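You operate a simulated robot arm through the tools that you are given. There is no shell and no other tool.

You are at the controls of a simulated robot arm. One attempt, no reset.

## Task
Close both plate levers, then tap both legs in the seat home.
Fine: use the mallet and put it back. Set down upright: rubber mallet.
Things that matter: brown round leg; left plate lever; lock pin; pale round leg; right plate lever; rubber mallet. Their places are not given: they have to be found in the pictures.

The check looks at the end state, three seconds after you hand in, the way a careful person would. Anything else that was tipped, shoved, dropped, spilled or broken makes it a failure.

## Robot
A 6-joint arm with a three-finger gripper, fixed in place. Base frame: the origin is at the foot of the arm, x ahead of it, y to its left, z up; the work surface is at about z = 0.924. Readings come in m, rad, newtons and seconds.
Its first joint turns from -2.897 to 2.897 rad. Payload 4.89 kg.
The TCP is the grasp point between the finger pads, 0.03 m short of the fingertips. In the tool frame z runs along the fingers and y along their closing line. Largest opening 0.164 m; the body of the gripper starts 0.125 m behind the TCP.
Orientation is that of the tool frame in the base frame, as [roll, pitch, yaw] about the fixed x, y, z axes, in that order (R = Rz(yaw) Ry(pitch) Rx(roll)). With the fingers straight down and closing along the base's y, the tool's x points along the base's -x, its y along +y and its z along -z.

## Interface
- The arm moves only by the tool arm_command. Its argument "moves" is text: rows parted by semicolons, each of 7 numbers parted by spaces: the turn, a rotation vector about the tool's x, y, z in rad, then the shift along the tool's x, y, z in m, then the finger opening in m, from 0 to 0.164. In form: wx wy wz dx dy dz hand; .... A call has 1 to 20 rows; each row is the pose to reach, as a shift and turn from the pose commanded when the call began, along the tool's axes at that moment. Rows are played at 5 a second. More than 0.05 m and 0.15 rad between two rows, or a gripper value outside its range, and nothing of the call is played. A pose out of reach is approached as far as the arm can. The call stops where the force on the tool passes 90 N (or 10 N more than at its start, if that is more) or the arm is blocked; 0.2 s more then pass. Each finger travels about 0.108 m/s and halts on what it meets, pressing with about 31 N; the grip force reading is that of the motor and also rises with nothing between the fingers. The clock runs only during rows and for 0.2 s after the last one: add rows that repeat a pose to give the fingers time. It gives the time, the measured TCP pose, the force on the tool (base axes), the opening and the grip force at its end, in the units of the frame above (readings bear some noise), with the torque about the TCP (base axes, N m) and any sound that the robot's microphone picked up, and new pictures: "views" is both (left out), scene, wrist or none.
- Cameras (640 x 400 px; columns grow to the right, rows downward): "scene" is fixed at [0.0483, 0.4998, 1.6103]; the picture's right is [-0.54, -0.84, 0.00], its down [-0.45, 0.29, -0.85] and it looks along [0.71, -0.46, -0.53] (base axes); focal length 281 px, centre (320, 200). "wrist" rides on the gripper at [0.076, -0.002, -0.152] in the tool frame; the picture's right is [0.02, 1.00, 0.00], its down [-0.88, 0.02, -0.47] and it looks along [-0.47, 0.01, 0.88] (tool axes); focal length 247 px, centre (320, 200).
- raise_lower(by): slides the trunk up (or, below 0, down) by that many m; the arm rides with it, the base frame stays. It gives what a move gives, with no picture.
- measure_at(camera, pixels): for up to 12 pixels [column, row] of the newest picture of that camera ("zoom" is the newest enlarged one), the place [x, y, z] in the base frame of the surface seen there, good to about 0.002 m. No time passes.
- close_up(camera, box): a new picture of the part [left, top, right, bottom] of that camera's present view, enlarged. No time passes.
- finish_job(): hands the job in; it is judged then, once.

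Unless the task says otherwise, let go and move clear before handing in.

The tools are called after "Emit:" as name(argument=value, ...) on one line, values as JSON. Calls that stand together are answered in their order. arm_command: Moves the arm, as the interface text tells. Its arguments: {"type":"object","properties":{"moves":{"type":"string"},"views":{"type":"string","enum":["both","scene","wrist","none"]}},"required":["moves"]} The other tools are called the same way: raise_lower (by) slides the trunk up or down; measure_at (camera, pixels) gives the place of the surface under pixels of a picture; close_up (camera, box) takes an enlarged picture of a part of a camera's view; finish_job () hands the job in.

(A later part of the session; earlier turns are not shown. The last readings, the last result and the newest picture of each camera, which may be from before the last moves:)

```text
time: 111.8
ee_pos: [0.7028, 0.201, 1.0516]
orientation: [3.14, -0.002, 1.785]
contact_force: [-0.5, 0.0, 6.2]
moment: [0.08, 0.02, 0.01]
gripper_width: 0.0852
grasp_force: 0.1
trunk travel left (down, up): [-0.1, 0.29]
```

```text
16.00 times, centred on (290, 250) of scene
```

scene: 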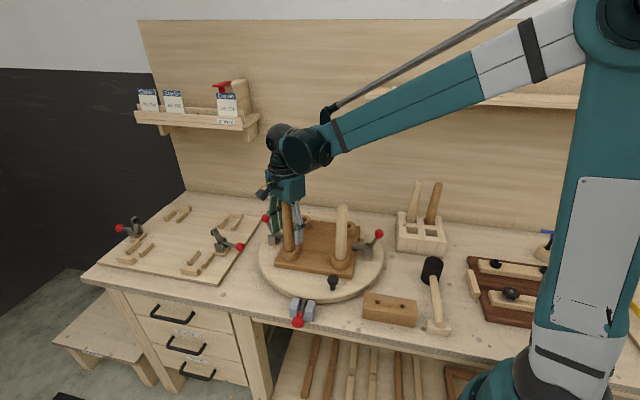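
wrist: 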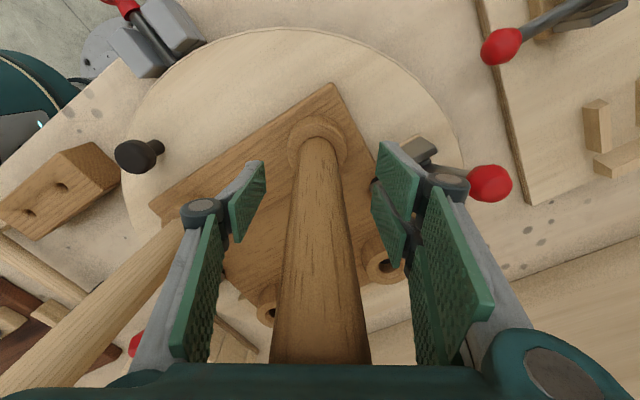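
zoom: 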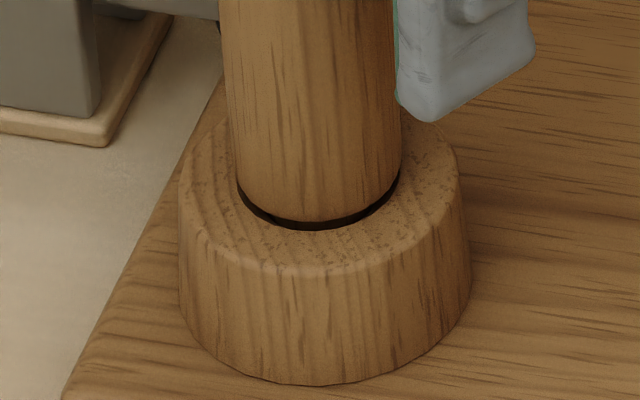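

At 6 N the leg has sprung up evenly by ~1 mm and is still upright, so it rests on a springy bottom. I'll check its lean at this light load before lifting off.

Emit:
arm_command(moves="0 0 0 0 0 0 0.085", views="wrist")

Emit:
close_up(camera="wrist", box=[230, 110, 410, 380])

Emit:
measure_at(camera="wrist", pixels=[[299, 142], [318, 142], [337, 142], [295, 200], [320, 200], [345, 200], [285, 280], [320, 280], [357, 280], [276, 345], [320, 345], [367, 345]])

```text
time: 112.2
ee_pos: [0.7018, 0.2003, 1.0523]
orientation: [3.14, -0.001, 1.785]
contact_force: [-0.9, -0.3, 4.0]
moment: [0.04, 0.02, -0.02]
gripper_width: 0.0852
grasp_force: 0.0
trunk travel left (down, up): [-0.1, 0.29]
```

wrist: 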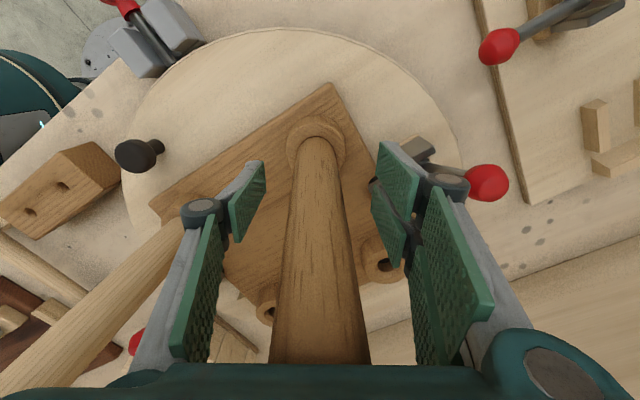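

```text
1.48 times, centred on (320, 245) of wrist
```

zoom: 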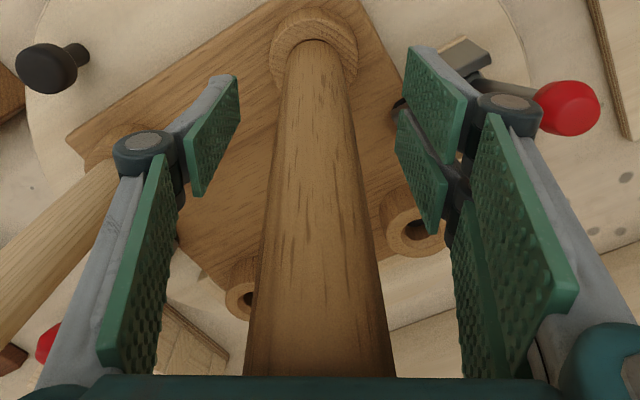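

```text
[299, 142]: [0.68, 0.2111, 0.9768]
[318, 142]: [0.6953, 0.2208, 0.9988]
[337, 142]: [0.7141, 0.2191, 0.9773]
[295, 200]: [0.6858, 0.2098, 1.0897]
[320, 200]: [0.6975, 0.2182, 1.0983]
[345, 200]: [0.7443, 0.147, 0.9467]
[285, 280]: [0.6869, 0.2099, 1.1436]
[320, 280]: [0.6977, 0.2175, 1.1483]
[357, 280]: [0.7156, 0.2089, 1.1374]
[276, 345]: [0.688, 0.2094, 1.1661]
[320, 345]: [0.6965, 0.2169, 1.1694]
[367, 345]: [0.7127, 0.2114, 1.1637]
```

At 4 N the leg's axis is within ~0.6° of vertical. I'll lift the palm off very slowly now.

Emit:
arm_command(moves="0 0 0 0 0 -0.0003 0.085; 0 0 0 0 0 -0.0006 0.085; 0 0 0 0 0 -0.001 0.085; 0 0 0 0 0 -0.0015 0.085; 0 0 0 0 0 -0.003 0.085; 0 0 0 0 0 -0.006 0.085; 0 0 0 0 0 -0.015 0.085; 0 0 0 0 0 -0.04 0.085; 0 0 0 0 0 -0.08 0.085; 0 0 0 0 0 -0.12 0.085; 0 0 0 0 0 -0.12 0.085")

Emit:
close_up(camera="scene", box=[255, 180, 355, 270])

Emit:
close_up(camera="scene", box=[281, 243, 299, 257])

```text
time: 114.6
ee_pos: [0.7037, 0.201, 1.1732]
orientation: [3.139, -0.001, 1.784]
contact_force: [-0.3, 0.0, -0.3]
moment: [0.02, -0.06, 0.01]
gripper_width: 0.085
grasp_force: 0.0
trunk travel left (down, up): [-0.1, 0.29]
```

scene: 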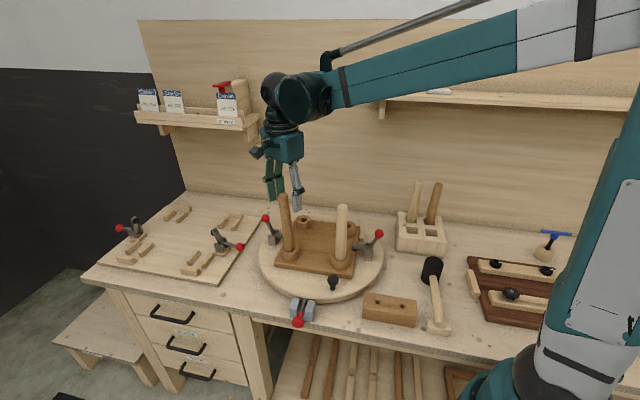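
wrist: 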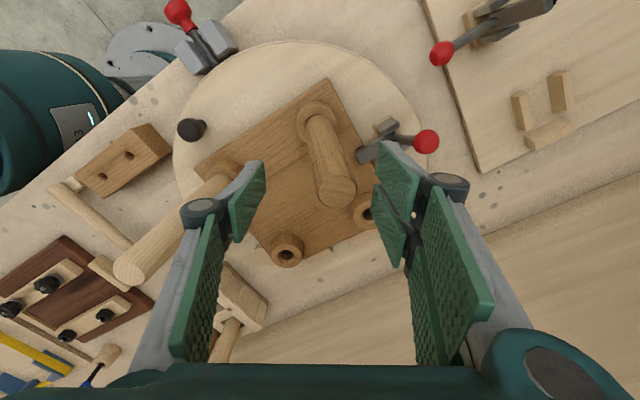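

```text
4.44 times, centred on (305, 225) of scene
```

zoom: 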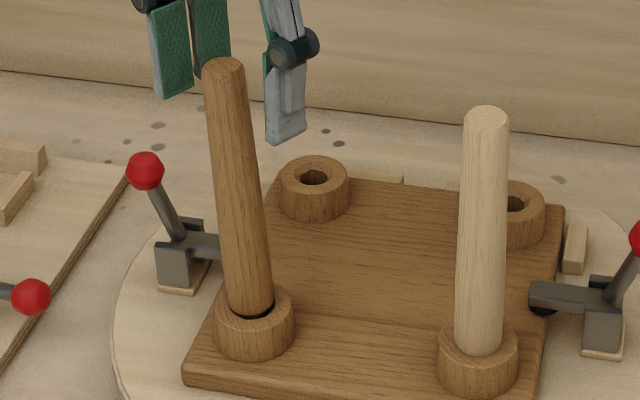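

```text
16.00 times, centred on (290, 250) of scene
```

zoom: 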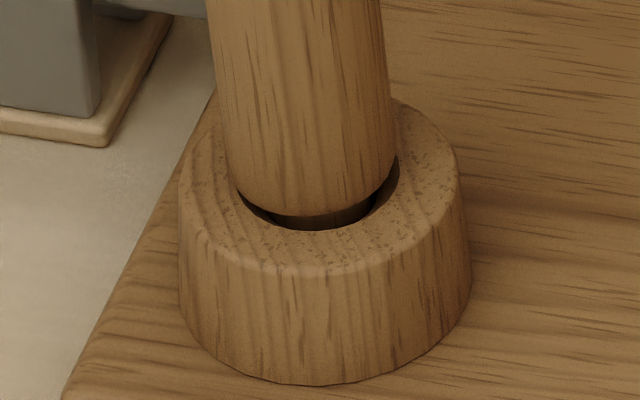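

The leg flops again when freed; the harder I pressed, the larger the lean, so over-pressing leaves it sprung. I'll use a gentler method: hold it upright in the grip, relieve the over-press with a slight upward pull, and release at zero load. First, I'll take fresh measurements of top and boss from the same view.

Emit:
close_up(camera="wrist", box=[280, 80, 370, 220])

Emit:
measure_at(camera="wrist", pixels=[[337, 194], [325, 192], [349, 194], [337, 185], [337, 203], [300, 115], [335, 112], [317, 104], [302, 130], [338, 128]])

```text
2.86 times, centred on (325, 150) of wrist
```

zoom: 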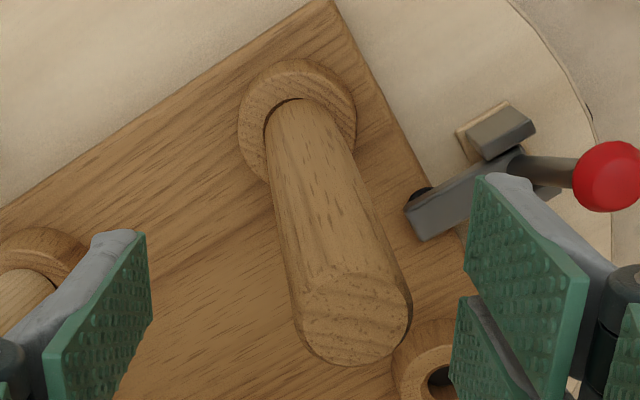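

```text
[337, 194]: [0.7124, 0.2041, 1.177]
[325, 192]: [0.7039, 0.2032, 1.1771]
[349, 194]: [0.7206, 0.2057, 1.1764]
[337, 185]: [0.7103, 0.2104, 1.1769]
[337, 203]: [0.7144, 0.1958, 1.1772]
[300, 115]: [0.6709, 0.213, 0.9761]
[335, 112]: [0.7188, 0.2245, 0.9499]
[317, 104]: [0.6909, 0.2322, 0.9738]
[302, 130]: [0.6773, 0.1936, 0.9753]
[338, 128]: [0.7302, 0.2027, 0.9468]
```

By the wrist camera, the leg's depth is unchanged from the pressed state (top 1.177), so depth is fine and only the lean remains. I'll grip high again, centred on the boss.

Emit:
arm_command(moves="0 0 0 0.003 -0.0035 0.015 0.085; 0 0 0 0.0061 -0.0069 0.033 0.08; 0 0 0 0.0061 -0.0069 0.033 0.065; 0 0 0 0.0061 -0.0069 0.033 0.055; 0 0 0 0.0061 -0.0069 0.033 0.05; 0 0 0 0.0061 -0.0069 0.033 0.045; 0 0 0 0.0061 -0.0069 0.033 0.04; 0 0 0 0.0061 -0.0069 0.033 0.036; 0 0 0 0.0061 -0.0069 0.033 0.033; 0 0 0 0.0061 -0.0069 0.033 0.031; 0 0 0 0.0061 -0.0069 0.033 0.031")

Emit:
close_up(camera="wrist", box=[260, 90, 380, 240])

Emit:
measure_at(camera="wrist", pixels=[[319, 190], [319, 196], [319, 202], [319, 208], [319, 214], [305, 202], [333, 202]])

```text
time: 117.0
ee_pos: [0.6948, 0.2026, 1.1414]
orientation: [3.14, -0.002, 1.785]
contact_force: [-0.5, -0.6, -0.3]
moment: [0.0, -0.02, -0.03]
gripper_width: 0.0311
grasp_force: 0.0
trunk travel left (down, up): [-0.1, 0.29]
```

scene: 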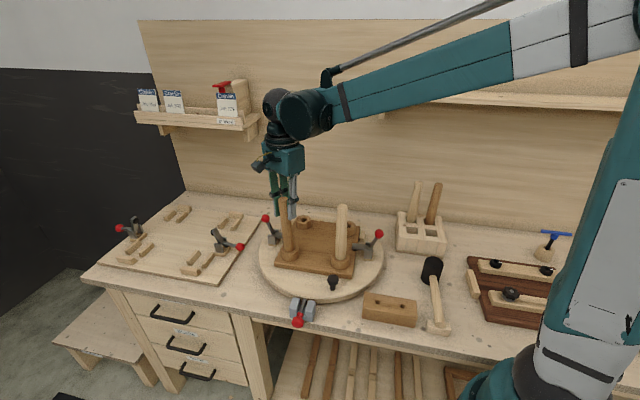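
wrist: 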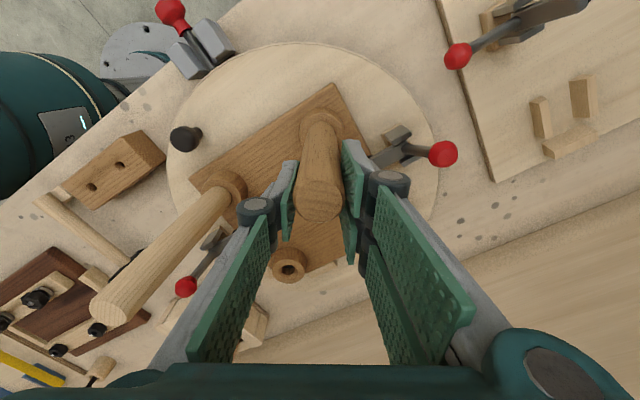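

```text
2.67 times, centred on (320, 165) of wrist
```

zoom: 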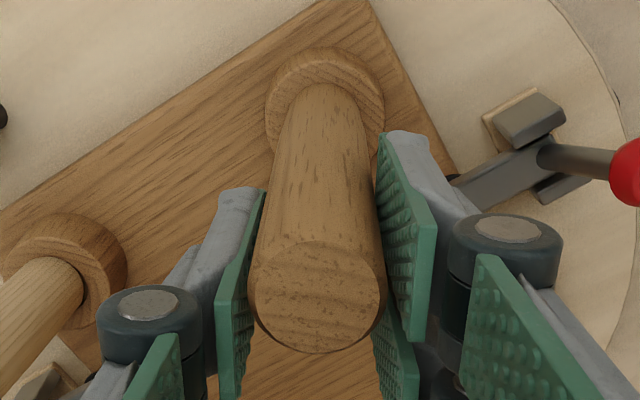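

```text
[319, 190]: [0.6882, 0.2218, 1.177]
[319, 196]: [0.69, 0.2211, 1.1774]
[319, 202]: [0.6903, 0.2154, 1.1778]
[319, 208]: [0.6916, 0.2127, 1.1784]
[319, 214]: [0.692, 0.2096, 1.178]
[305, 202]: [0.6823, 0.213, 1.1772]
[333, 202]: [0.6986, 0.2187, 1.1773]
```

The cage has centred the leg in one axis, with the lean now purely along tool x (top ≈(0.690,0.216)). I'll grip, draw back ~9.5 mm to upright, then check.

Emit:
arm_command(moves="0 0 0 0 0 0 0.025; 0 0 0 0 0 0 0.02; 0 0 0 -0.003 0 0 0.02; 0 0 0 -0.006 0 0 0.02; 0 0 0 -0.0095 0 0 0.02; 0 0 0 -0.0095 0 0 0.02")

Emit:
close_up(camera="wrist", box=[260, 90, 380, 240])

Emit:
close_up(camera="scene", box=[255, 180, 355, 270])

Emit:
close_up(camera="scene", box=[281, 243, 299, 257])

```text
time: 118.4
ee_pos: [0.6951, 0.1957, 1.1402]
orientation: [3.141, -0.001, 1.786]
contact_force: [-0.2, 4.3, 8.6]
moment: [0.84, 0.02, 0.02]
gripper_width: 0.0296
grasp_force: 30.8
trunk travel left (down, up): [-0.1, 0.29]
```

scene: 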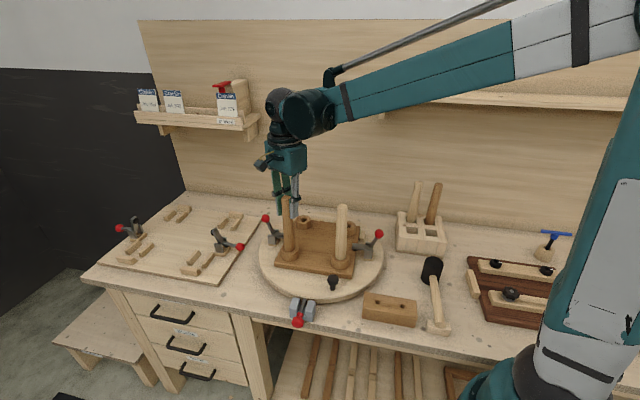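
wrist: 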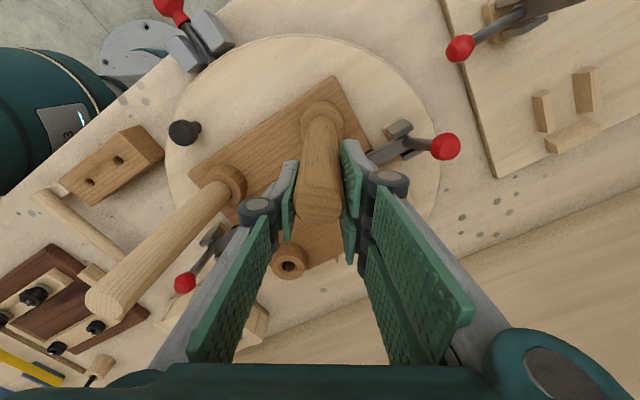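

```text
2.67 times, centred on (320, 165) of wrist
```

zoom: 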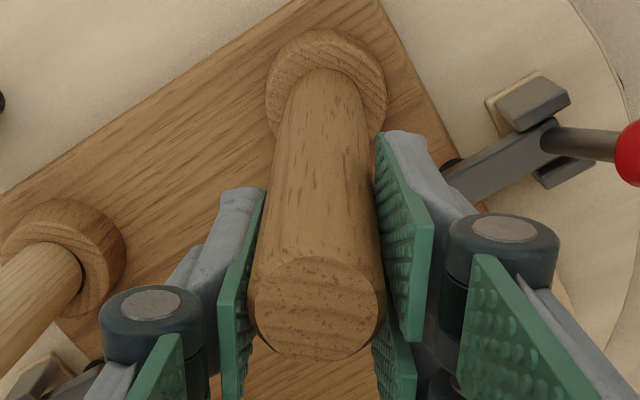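

```text
4.44 times, centred on (305, 225) of scene
```

zoom: 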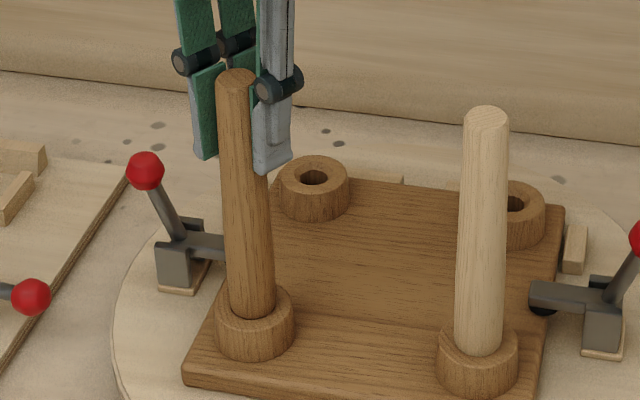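

```text
16.00 times, centred on (290, 250) of scene
```

zoom: 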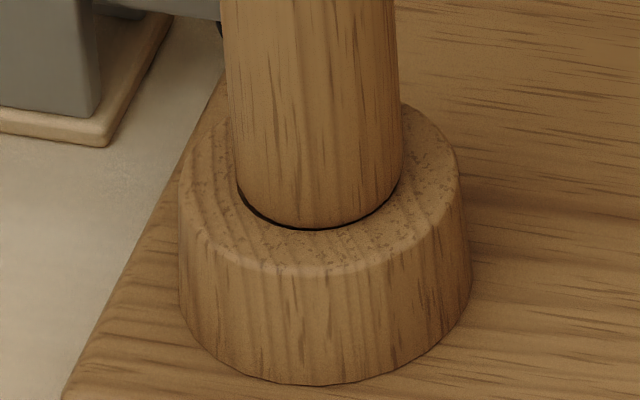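

The leg is close to upright in the grip. I'll relieve the over-press: pull up gently about 2.5 mm, read the force, then return toward zero load.

Emit:
arm_command(moves="0 0 0 -0.002 0 -0.001 0.02; 0 0 0 -0.002 0 -0.002 0.02; 0 0 0 -0.002 0 -0.003 0.02; 0 0 0 -0.002 0 -0.003 0.02", views="none")

```text
time: 119.4
ee_pos: [0.6973, 0.1937, 1.1427]
orientation: [3.142, -0.002, 1.783]
contact_force: [-0.4, -1.9, -10.2]
moment: [-0.71, -0.04, -0.03]
gripper_width: 0.0299
grasp_force: 31.2
trunk travel left (down, up): [-0.1, 0.29]
```

Emit:
arm_command(moves="0 0 0 0 0 0.0006 0.02; 0 0 0 0 0 0.0012 0.02; 0 0 0 0 0 0.0012 0.02")

Emit:
close_up(camera="wrist", box=[260, 90, 380, 240])

Emit:
close_up(camera="scene", box=[281, 243, 299, 257])

Emit:
measure_at(camera="wrist", pixels=[[319, 196], [319, 202], [319, 205], [319, 208], [319, 214], [305, 205], [333, 205]])

```text
time: 120.2
ee_pos: [0.6964, 0.1937, 1.1418]
orientation: [-3.141, -0.001, 1.787]
contact_force: [0.1, 0.0, -7.7]
moment: [0.02, 0.0, 0.0]
gripper_width: 0.03
grasp_force: 30.9
trunk travel left (down, up): [-0.1, 0.29]
```

scene: 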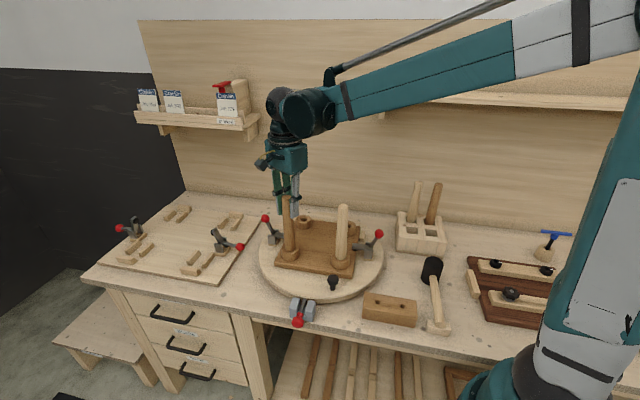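
wrist: 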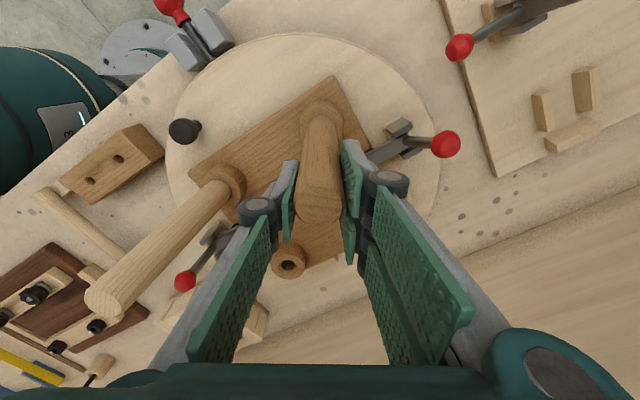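

```text
2.67 times, centred on (320, 165) of wrist
```

zoom: 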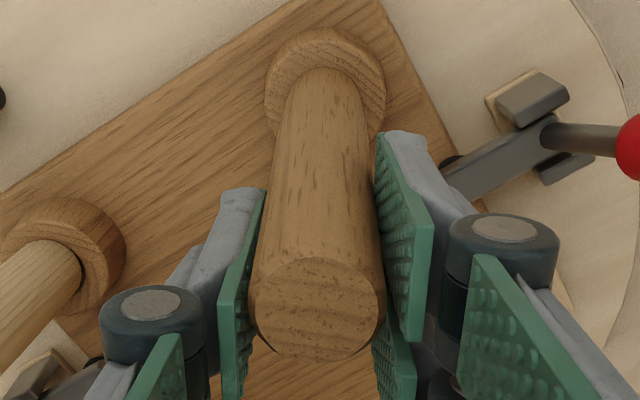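

```text
16.00 times, centred on (290, 250) of scene
```

zoom: 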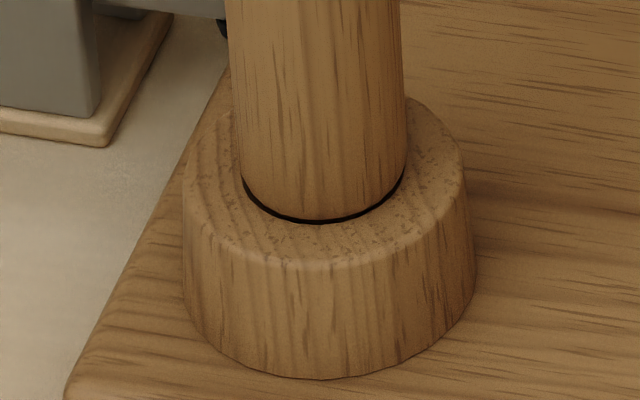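

```text
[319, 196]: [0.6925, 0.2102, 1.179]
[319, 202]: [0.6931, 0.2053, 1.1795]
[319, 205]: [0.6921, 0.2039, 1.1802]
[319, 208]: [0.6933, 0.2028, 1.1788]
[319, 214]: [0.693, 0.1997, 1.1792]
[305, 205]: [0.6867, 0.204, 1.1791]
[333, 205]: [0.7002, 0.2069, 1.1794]
```

With a 7.7 N pull, the leg is upright with zero side force and moment, and it stays flush in its boss (hairline gap), so it's held at home depth. I'll lower slowly to zero load and see if it stays moment-free.

Emit:
arm_command(moves="0 0 0 0 0 0.0003 0.02; 0 0 0 0 0 0.0006 0.02; 0 0 0 0 0 0.0009 0.02; 0 0 0 0 0 0.0009 0.02", views="scene")

Emit:
close_up(camera="scene", box=[281, 243, 299, 257])

```text
time: 121.2
ee_pos: [0.6961, 0.1921, 1.1406]
orientation: [3.141, -0.003, 1.783]
contact_force: [0.3, 1.6, -2.6]
moment: [0.24, -0.02, -0.03]
gripper_width: 0.03
grasp_force: 31.2
trunk travel left (down, up): [-0.1, 0.29]
```

scene: 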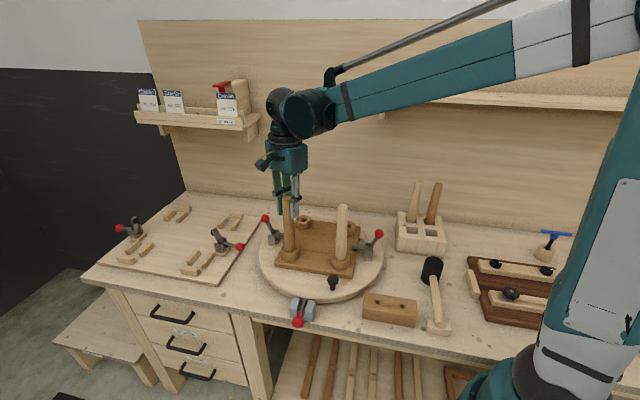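

```text
16.00 times, centred on (290, 250) of scene
```

zoom: 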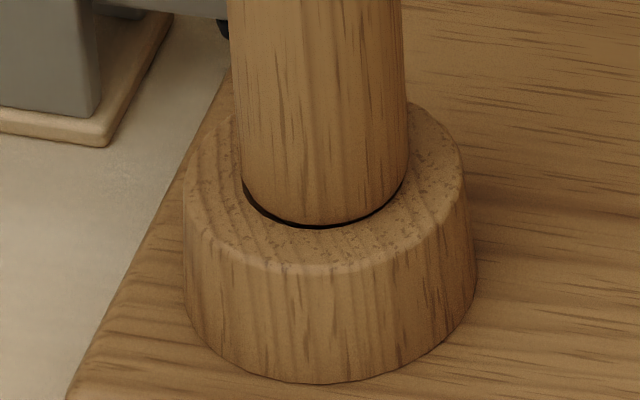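

Nearly zero load now (−2.6 N, 0.24 Nm). I'll open the fingers in very small steps and look.

Emit:
arm_command(moves="0 0 0 0.0005 0 0.0003 0.0295; 0 0 0 0.0005 0 0.0003 0.03; 0 0 0 0.0005 0 0.0003 0.0303; 0 0 0 0.0005 0 0.0003 0.0306; 0 0 0 0.0005 0 0.0003 0.031; 0 0 0 0.0005 0 0.0003 0.0315; 0 0 0 0.0005 0 0.0003 0.032; 0 0 0 0.0005 0 0.0003 0.033; 0 0 0 0.0005 0 0.0003 0.033")

Emit:
close_up(camera="wrist", box=[260, 90, 380, 240])

Emit:
close_up(camera="scene", box=[281, 243, 299, 257])

```text
time: 123.2
ee_pos: [0.6955, 0.1945, 1.1419]
orientation: [3.14, -0.001, 1.785]
contact_force: [0.4, -0.3, 0.1]
moment: [0.01, 0.01, -0.01]
gripper_width: 0.033
grasp_force: 0.1
trunk travel left (down, up): [-0.1, 0.29]
```

scene: 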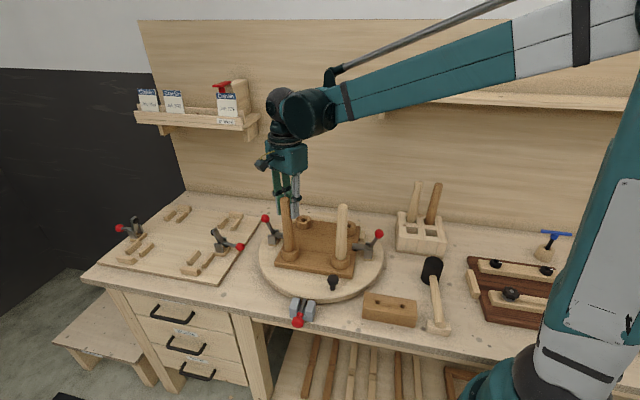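
wrist: 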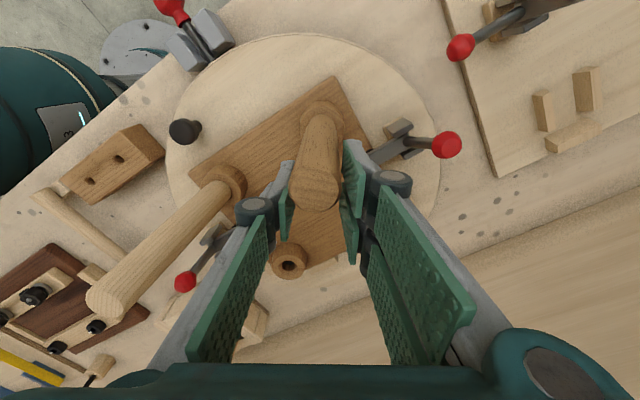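

```text
2.67 times, centred on (320, 165) of wrist
```

zoom: 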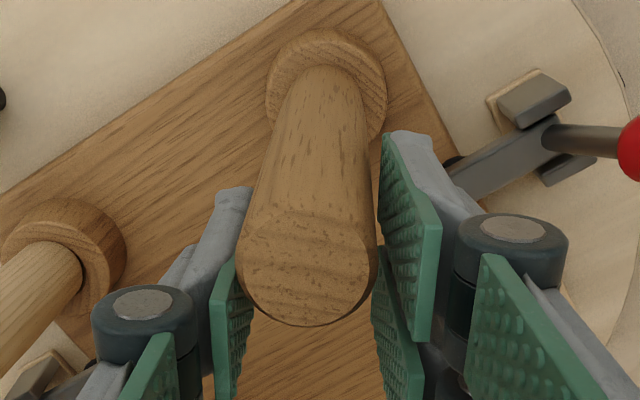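

```text
16.00 times, centred on (290, 250) of scene
```

zoom: 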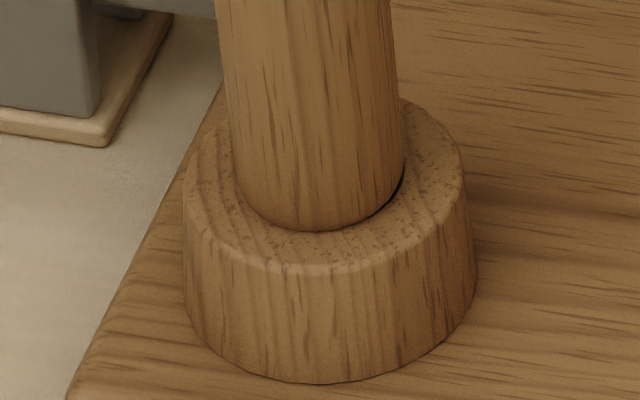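

When freed, the leg again drifts ~2.7°. It only stands true when not bottomed under pressure (as it did while a few mm proud), so I'll try backing it off by about a millimetre: re-grip, straighten, and pull up while watching the gap.

Emit:
arm_command(moves="0 0 0 0 0 0 0.029; 0 0 0 0 0 0 0.02; 0 0 0 0 0 0 0.02; 0 0 0 -0.003 0 0 0.02; 0 0 0 -0.006 0 -0.001 0.02; 0 0 0 -0.0065 0 -0.002 0.02; 0 0 0 -0.0065 0 -0.003 0.02; 0 0 0 -0.0065 0 -0.004 0.02; 0 0 0 -0.0065 0 -0.004 0.02")

Emit:
close_up(camera="scene", box=[281, 243, 299, 257])

Emit:
close_up(camera="wrist", box=[260, 90, 380, 240])

```text
time: 125.2
ee_pos: [0.6984, 0.1874, 1.1451]
orientation: [3.141, -0.002, 1.785]
contact_force: [0.5, -3.6, -10.3]
moment: [-0.84, -0.13, -0.04]
gripper_width: 0.0288
grasp_force: 31.0
trunk travel left (down, up): [-0.1, 0.29]
```

scene: 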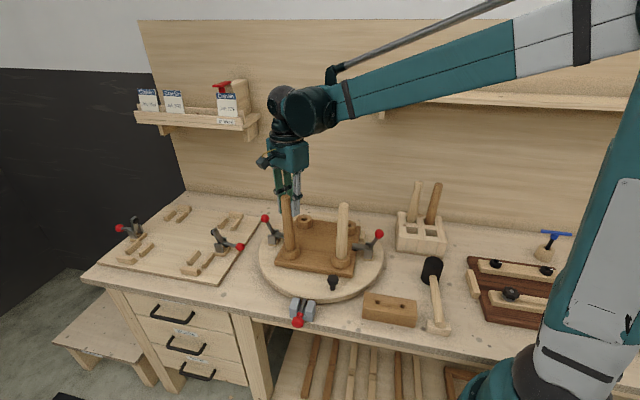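
wrist: 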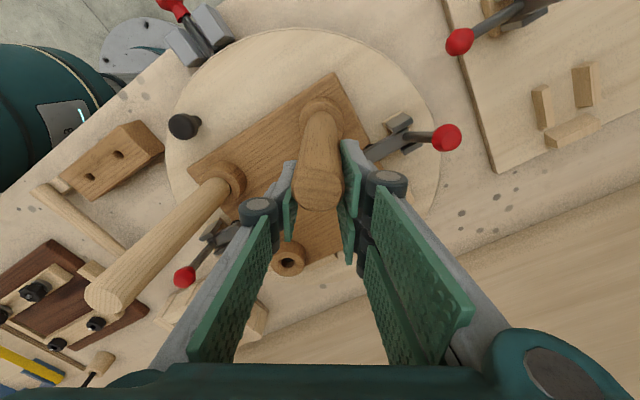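

```text
16.00 times, centred on (290, 250) of scene
```

zoom: 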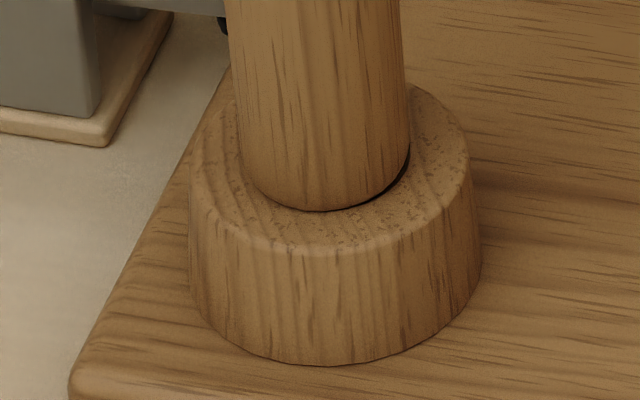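

```text
2.67 times, centred on (320, 165) of wrist
```

zoom: 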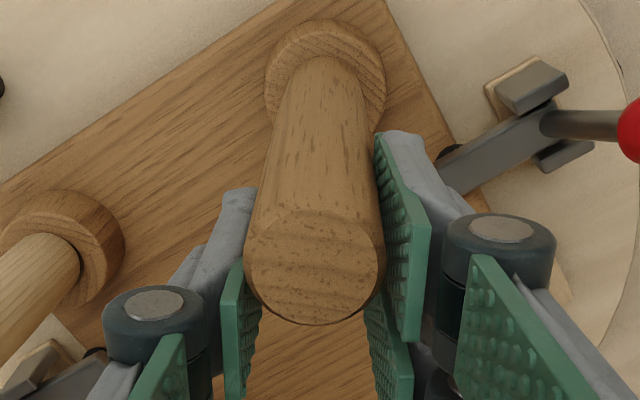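

Pulling just lifts the seat corner (~4 mm) because the clamp pads leave a little play, so that's not a good route. I'll lower the seat straight back down gently and straighten as I go.

Emit:
arm_command(moves="0 0 0 0.001 0 0.001 0.02; 0 0 0 0.002 0 0.002 0.02; 0 0 0 0.003 0 0.003 0.02; 0 0 0 0.003 0 0.004 0.02; 0 0 0 0.003 0 0.0046 0.02; 0 0 0 0.003 0 0.0046 0.02")

Emit:
close_up(camera="scene", box=[281, 243, 299, 257])

Emit:
close_up(camera="wrist", box=[260, 90, 380, 240])

```text
time: 126.6
ee_pos: [0.6972, 0.1909, 1.1404]
orientation: [3.14, -0.003, 1.785]
contact_force: [1.1, -0.4, 11.9]
moment: [0.03, -0.21, 0.0]
gripper_width: 0.0287
grasp_force: 30.8
trunk travel left (down, up): [-0.1, 0.29]
```

scene: 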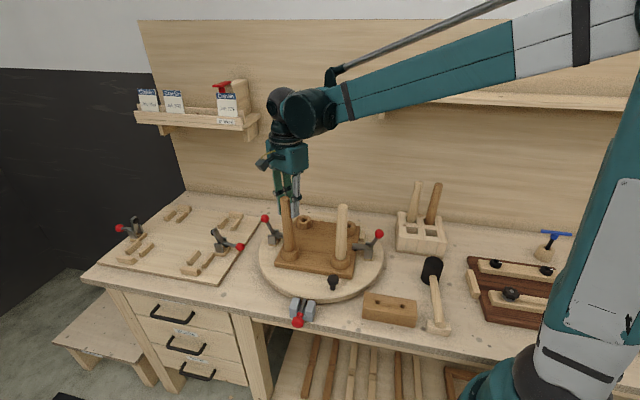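
wrist: 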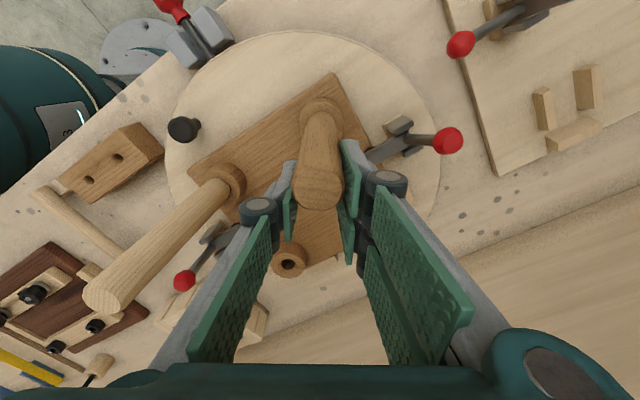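

```text
16.00 times, centred on (290, 250) of scene
```

zoom: 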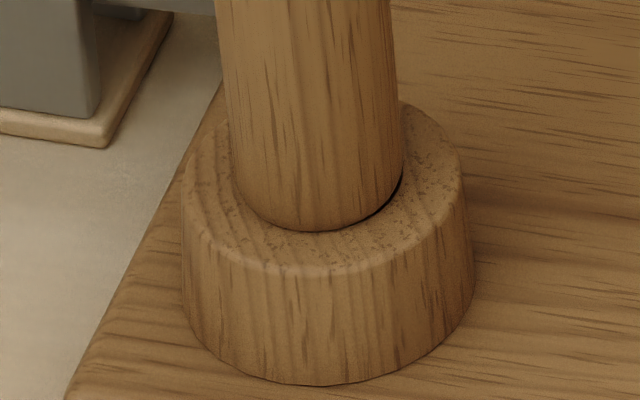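

```text
2.67 times, centred on (320, 165) of wrist
```

zoom: 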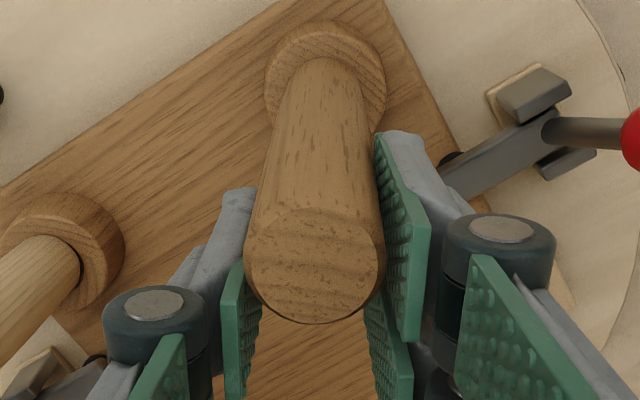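

The seat is back down in place. I'll straighten the brown leg once more, press with the grip (~30 N, which left the smallest lean before), and release slowly.

Emit:
arm_command(moves="0 0 0 -0.003 0 0 0.02; 0 0 0 -0.006 0 0.001 0.02; 0 0 0 -0.0085 0 0.003 0.0; 0 0 0 -0.0085 0 0.006 0.0; 0 0 0 -0.0085 0 0.009 0.0; 0 0 0 -0.0085 0 0.009 0.0")

Emit:
close_up(camera="wrist", box=[260, 90, 380, 240])

Emit:
close_up(camera="scene", box=[281, 243, 299, 257])

```text
time: 128.0
ee_pos: [0.6998, 0.1825, 1.1318]
orientation: [3.14, -0.001, 1.786]
contact_force: [-0.9, -1.8, 23.6]
moment: [0.25, 0.23, 0.03]
gripper_width: 0.0263
grasp_force: 31.0
trunk travel left (down, up): [-0.1, 0.29]
```

scene: 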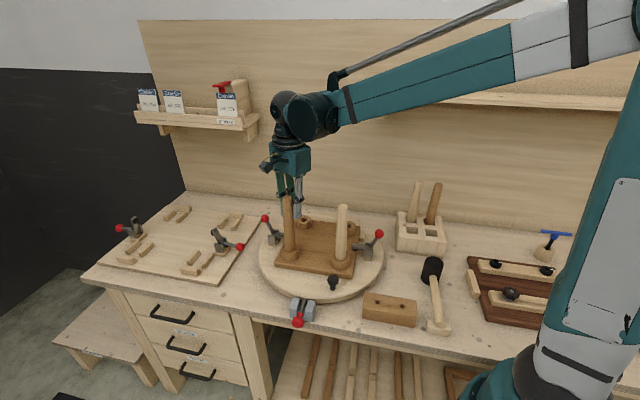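
wrist: 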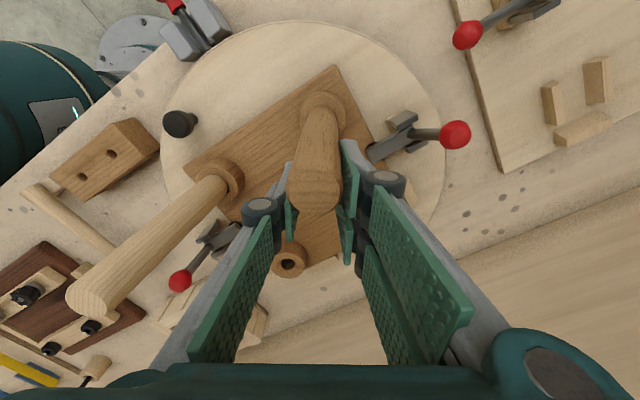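

```text
2.67 times, centred on (320, 165) of wrist
```

zoom: 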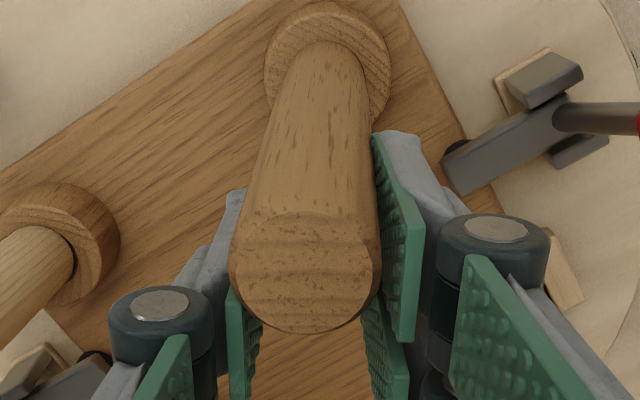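

```text
16.00 times, centred on (290, 250) of scene
```

zoom: 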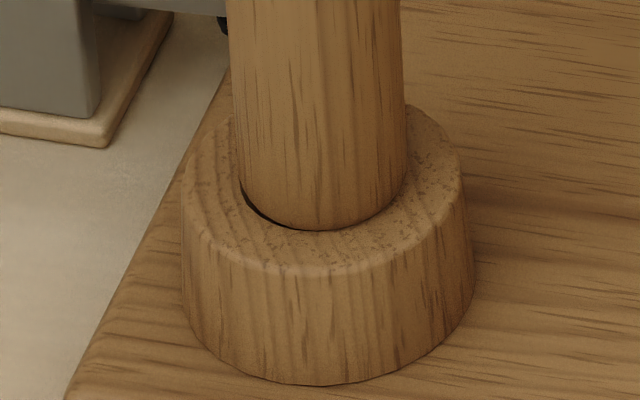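

The pads are now at the leg's flank (opening 0.0263), a poor grip. I'll open, re-centre along tool x, and look at how the leg stands by itself.

Emit:
arm_command(moves="0 0 0 0 0 0 0.03; 0 0 0 0 0 0 0.036; 0 0 0 0 0 0 0.045; 0 0 0 0 0 0 0.06; 0 0 0 0.006 0 -0.005 0.07; 0 0 0 0.012 0 -0.008 0.07; 0 0 0 0.012 0 -0.008 0.07")

Emit:
close_up(camera="wrist", box=[260, 90, 380, 240])

Emit:
close_up(camera="scene", box=[255, 180, 355, 270])

Emit:
close_up(camera="scene", box=[281, 243, 299, 257])

```text
time: 129.6
ee_pos: [0.6971, 0.1939, 1.1387]
orientation: [3.141, -0.002, 1.786]
contact_force: [0.2, 0.0, 0.9]
moment: [0.02, -0.03, 0.01]
gripper_width: 0.0698
grasp_force: 0.1
trunk travel left (down, up): [-0.1, 0.29]
```

scene: 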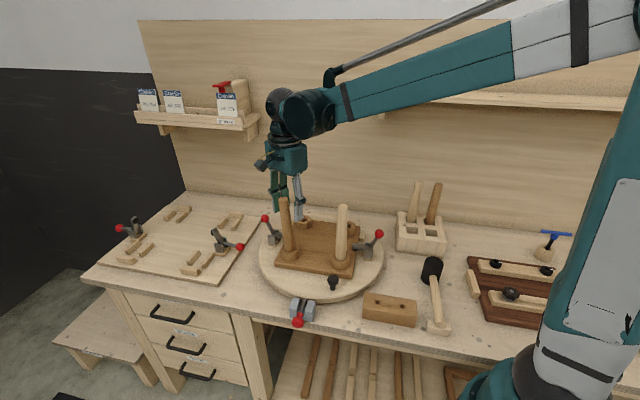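
wrist: 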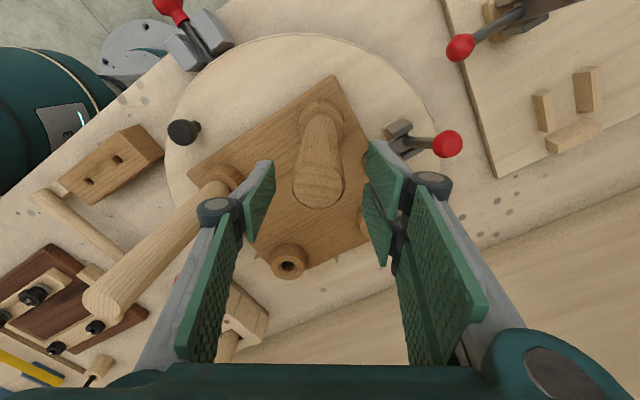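

```text
2.67 times, centred on (320, 165) of wrist
```

zoom: 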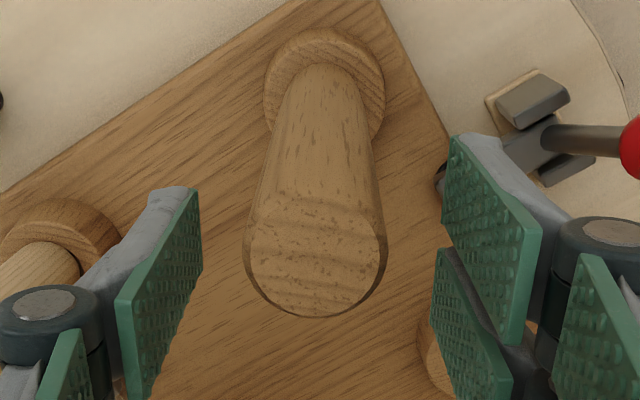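

```text
4.44 times, centred on (305, 225) of scene
```

zoom: 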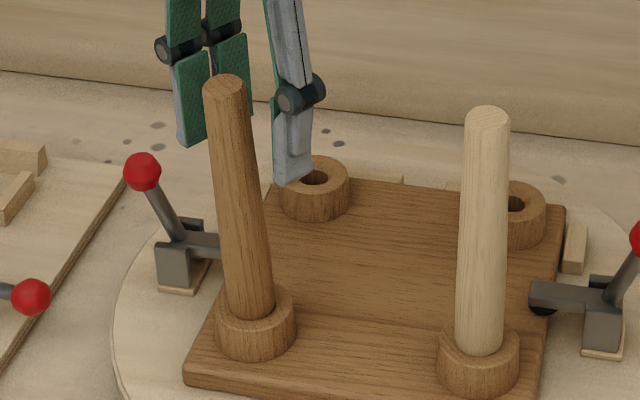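

```text
16.00 times, centred on (290, 250) of scene
```

zoom: 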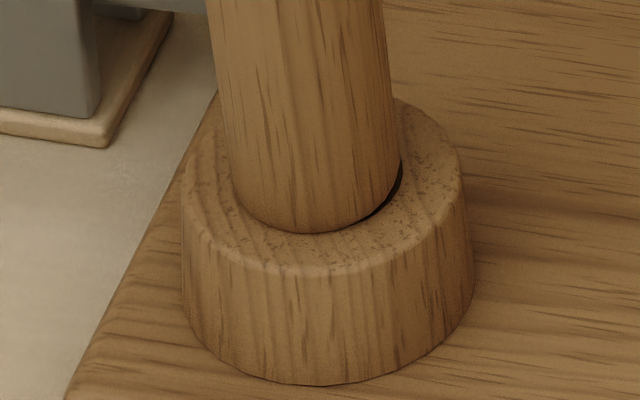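

My lift nudged the left lever: its ball moved from (145,171) to (142,171) in the zoom, so it needs re-closing. First, I'll compare both legs' top heights from the same camera and check both levers.

Emit:
measure_at(camera="scene", pixels=[[283.4, 199], [280.5, 198.7], [286.5, 199.2], [283.4, 197.5], [283.4, 200.5], [342.6, 206.5], [339.5, 206.2], [345.8, 206.8], [342.6, 205], [342.6, 208.2]])

Emit:
close_up(camera="scene", box=[255, 208, 295, 248])

Emit:
close_up(camera="scene", box=[350, 220, 400, 265])

```text
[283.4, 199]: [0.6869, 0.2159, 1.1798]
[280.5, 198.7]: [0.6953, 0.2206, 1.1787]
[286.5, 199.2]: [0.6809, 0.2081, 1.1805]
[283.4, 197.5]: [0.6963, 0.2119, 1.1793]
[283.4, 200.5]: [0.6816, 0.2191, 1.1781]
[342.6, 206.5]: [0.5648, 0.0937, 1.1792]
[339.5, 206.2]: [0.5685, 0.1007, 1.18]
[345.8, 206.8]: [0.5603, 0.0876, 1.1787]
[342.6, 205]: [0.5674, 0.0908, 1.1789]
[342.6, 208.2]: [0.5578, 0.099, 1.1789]
```

```text
10.00 times, centred on (275, 228) of scene
```

zoom: 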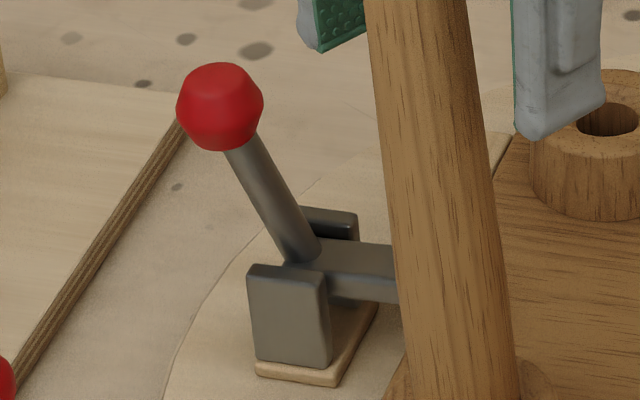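

```text
8.89 times, centred on (375, 242) of scene
```

zoom: 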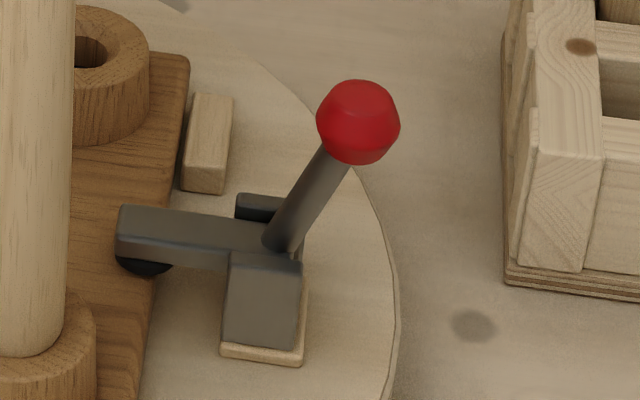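

Emit:
measure_at(camera="scene", pixels=[[275.5, 233], [277, 232.8], [279, 232.9], [281, 233], [282.3, 233.1], [267, 219], [270.5, 223], [273, 228]])

Emit:
measure_at(camera="wrist", pixels=[[448, 143], [420, 143], [405, 143], [397, 140], [318, 184], [318, 190], [318, 178], [305, 184], [332, 184]])

```text
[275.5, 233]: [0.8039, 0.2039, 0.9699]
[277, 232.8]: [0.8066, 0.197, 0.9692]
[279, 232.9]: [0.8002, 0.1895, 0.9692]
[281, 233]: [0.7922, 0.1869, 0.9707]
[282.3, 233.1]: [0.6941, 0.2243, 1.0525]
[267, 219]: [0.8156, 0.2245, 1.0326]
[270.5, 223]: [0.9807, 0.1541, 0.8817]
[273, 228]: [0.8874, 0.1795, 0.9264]
```

```text
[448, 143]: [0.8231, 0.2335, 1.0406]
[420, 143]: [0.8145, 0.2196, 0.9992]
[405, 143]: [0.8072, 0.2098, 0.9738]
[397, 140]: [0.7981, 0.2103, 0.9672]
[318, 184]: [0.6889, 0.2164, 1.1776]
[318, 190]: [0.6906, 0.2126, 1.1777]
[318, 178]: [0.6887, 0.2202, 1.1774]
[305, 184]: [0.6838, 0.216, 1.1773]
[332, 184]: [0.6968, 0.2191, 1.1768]
```

The left lever has opened ~3°, which I'll fix shortly. First, one more careful pass on the brown leg: centre the pads on it, close, bring it upright, press ~30 N and release slowly, since that gave the least lean.

Emit:
arm_command(moves="0 0 0 0.006 -0.0005 0 0.07; 0 0 0 0.013 -0.001 0 0.07; 0 0 0 0.019 -0.001 0 0.065; 0 0 0 0.019 -0.001 0 0.05; 0 0 0 0.019 -0.001 0 0.04; 0 0 0 0.019 -0.001 0 0.034; 0 0 0 0.019 -0.001 0 0.03; 0 0 0 0.019 -0.001 0 0.02; 0 0 0 0.019 -0.001 0 0.02; 0 0 0 0.016 -0.001 0 0.02; 0 0 0 0.013 -0.001 0 0.02; 0 0 0 0.0095 -0.001 0 0.02; 0 0 0 0.0095 -0.001 0 0.02")

Emit:
close_up(camera="wrist", box=[260, 90, 380, 240])

Emit:
close_up(camera="scene", box=[281, 243, 299, 257])

Emit:
measure_at(camera="wrist", pixels=[[319, 196], [319, 202], [319, 208], [319, 214], [319, 220], [305, 208], [333, 208]])

```text
time: 132.4
ee_pos: [0.693, 0.2041, 1.1396]
orientation: [3.14, -0.002, 1.786]
contact_force: [-1.4, 4.1, 5.6]
moment: [0.86, 0.17, 0.01]
gripper_width: 0.0291
grasp_force: 31.1
trunk travel left (down, up): [-0.1, 0.29]
```

scene: 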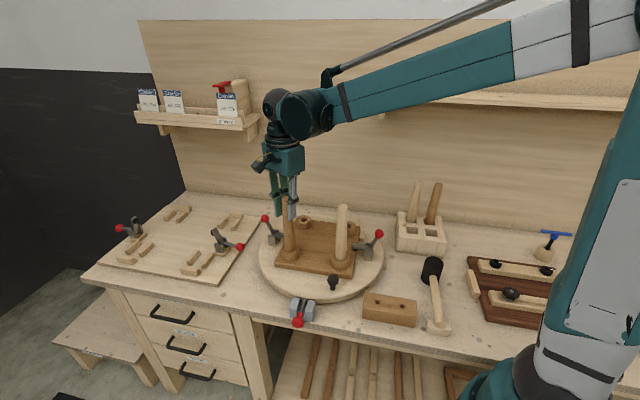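
wrist: 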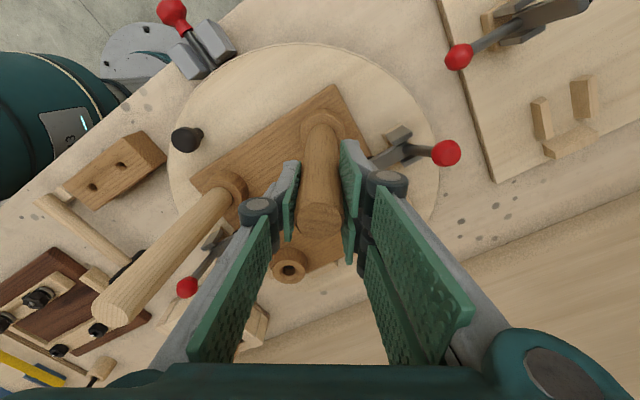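

```text
2.67 times, centred on (320, 165) of wrist
```

zoom: 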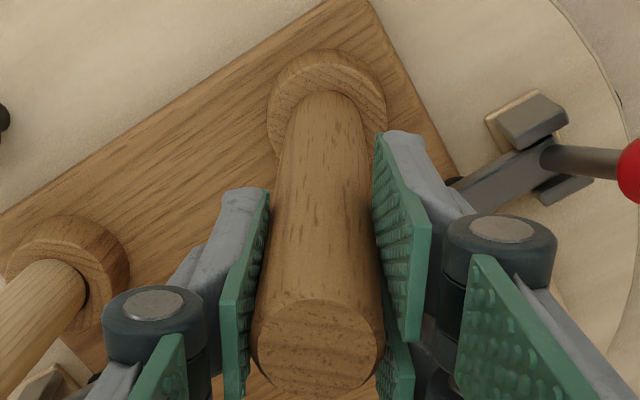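

```text
16.00 times, centred on (290, 250) of scene
```

zoom: 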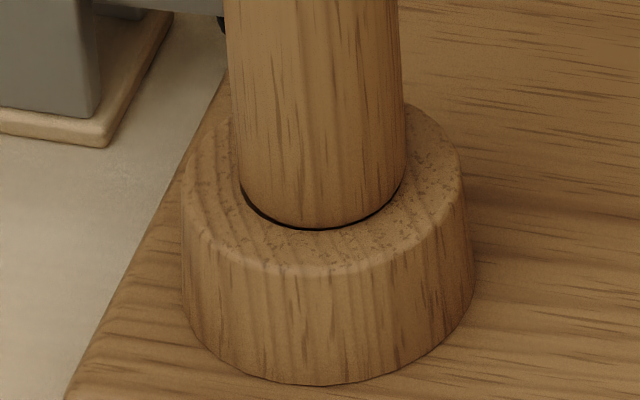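

```text
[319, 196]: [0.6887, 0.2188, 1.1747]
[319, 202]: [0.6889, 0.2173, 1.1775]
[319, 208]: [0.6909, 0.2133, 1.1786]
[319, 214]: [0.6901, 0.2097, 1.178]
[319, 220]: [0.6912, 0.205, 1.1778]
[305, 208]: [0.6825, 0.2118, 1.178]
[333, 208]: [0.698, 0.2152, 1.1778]
```

It's upright and centred in the pads (top (0.691,0.205), boss (0.694,0.204)). I'll ease the side load to near zero, press ~30 N and release slowly.

Emit:
arm_command(moves="0 0 0 -0.002 0 0.002 0.0; 0 0 0 -0.003 0 0.005 0.0; 0 0 0 -0.0015 0 0.008 0.0; 0 0 0 -0.0015 0 0.008 0.0", views="none")

```text
time: 133.4
ee_pos: [0.692, 0.2025, 1.1313]
orientation: [3.141, -0.003, 1.786]
contact_force: [-1.0, -1.7, 34.7]
moment: [-0.24, -0.09, -0.01]
gripper_width: 0.0293
grasp_force: 30.9
trunk travel left (down, up): [-0.1, 0.29]
```

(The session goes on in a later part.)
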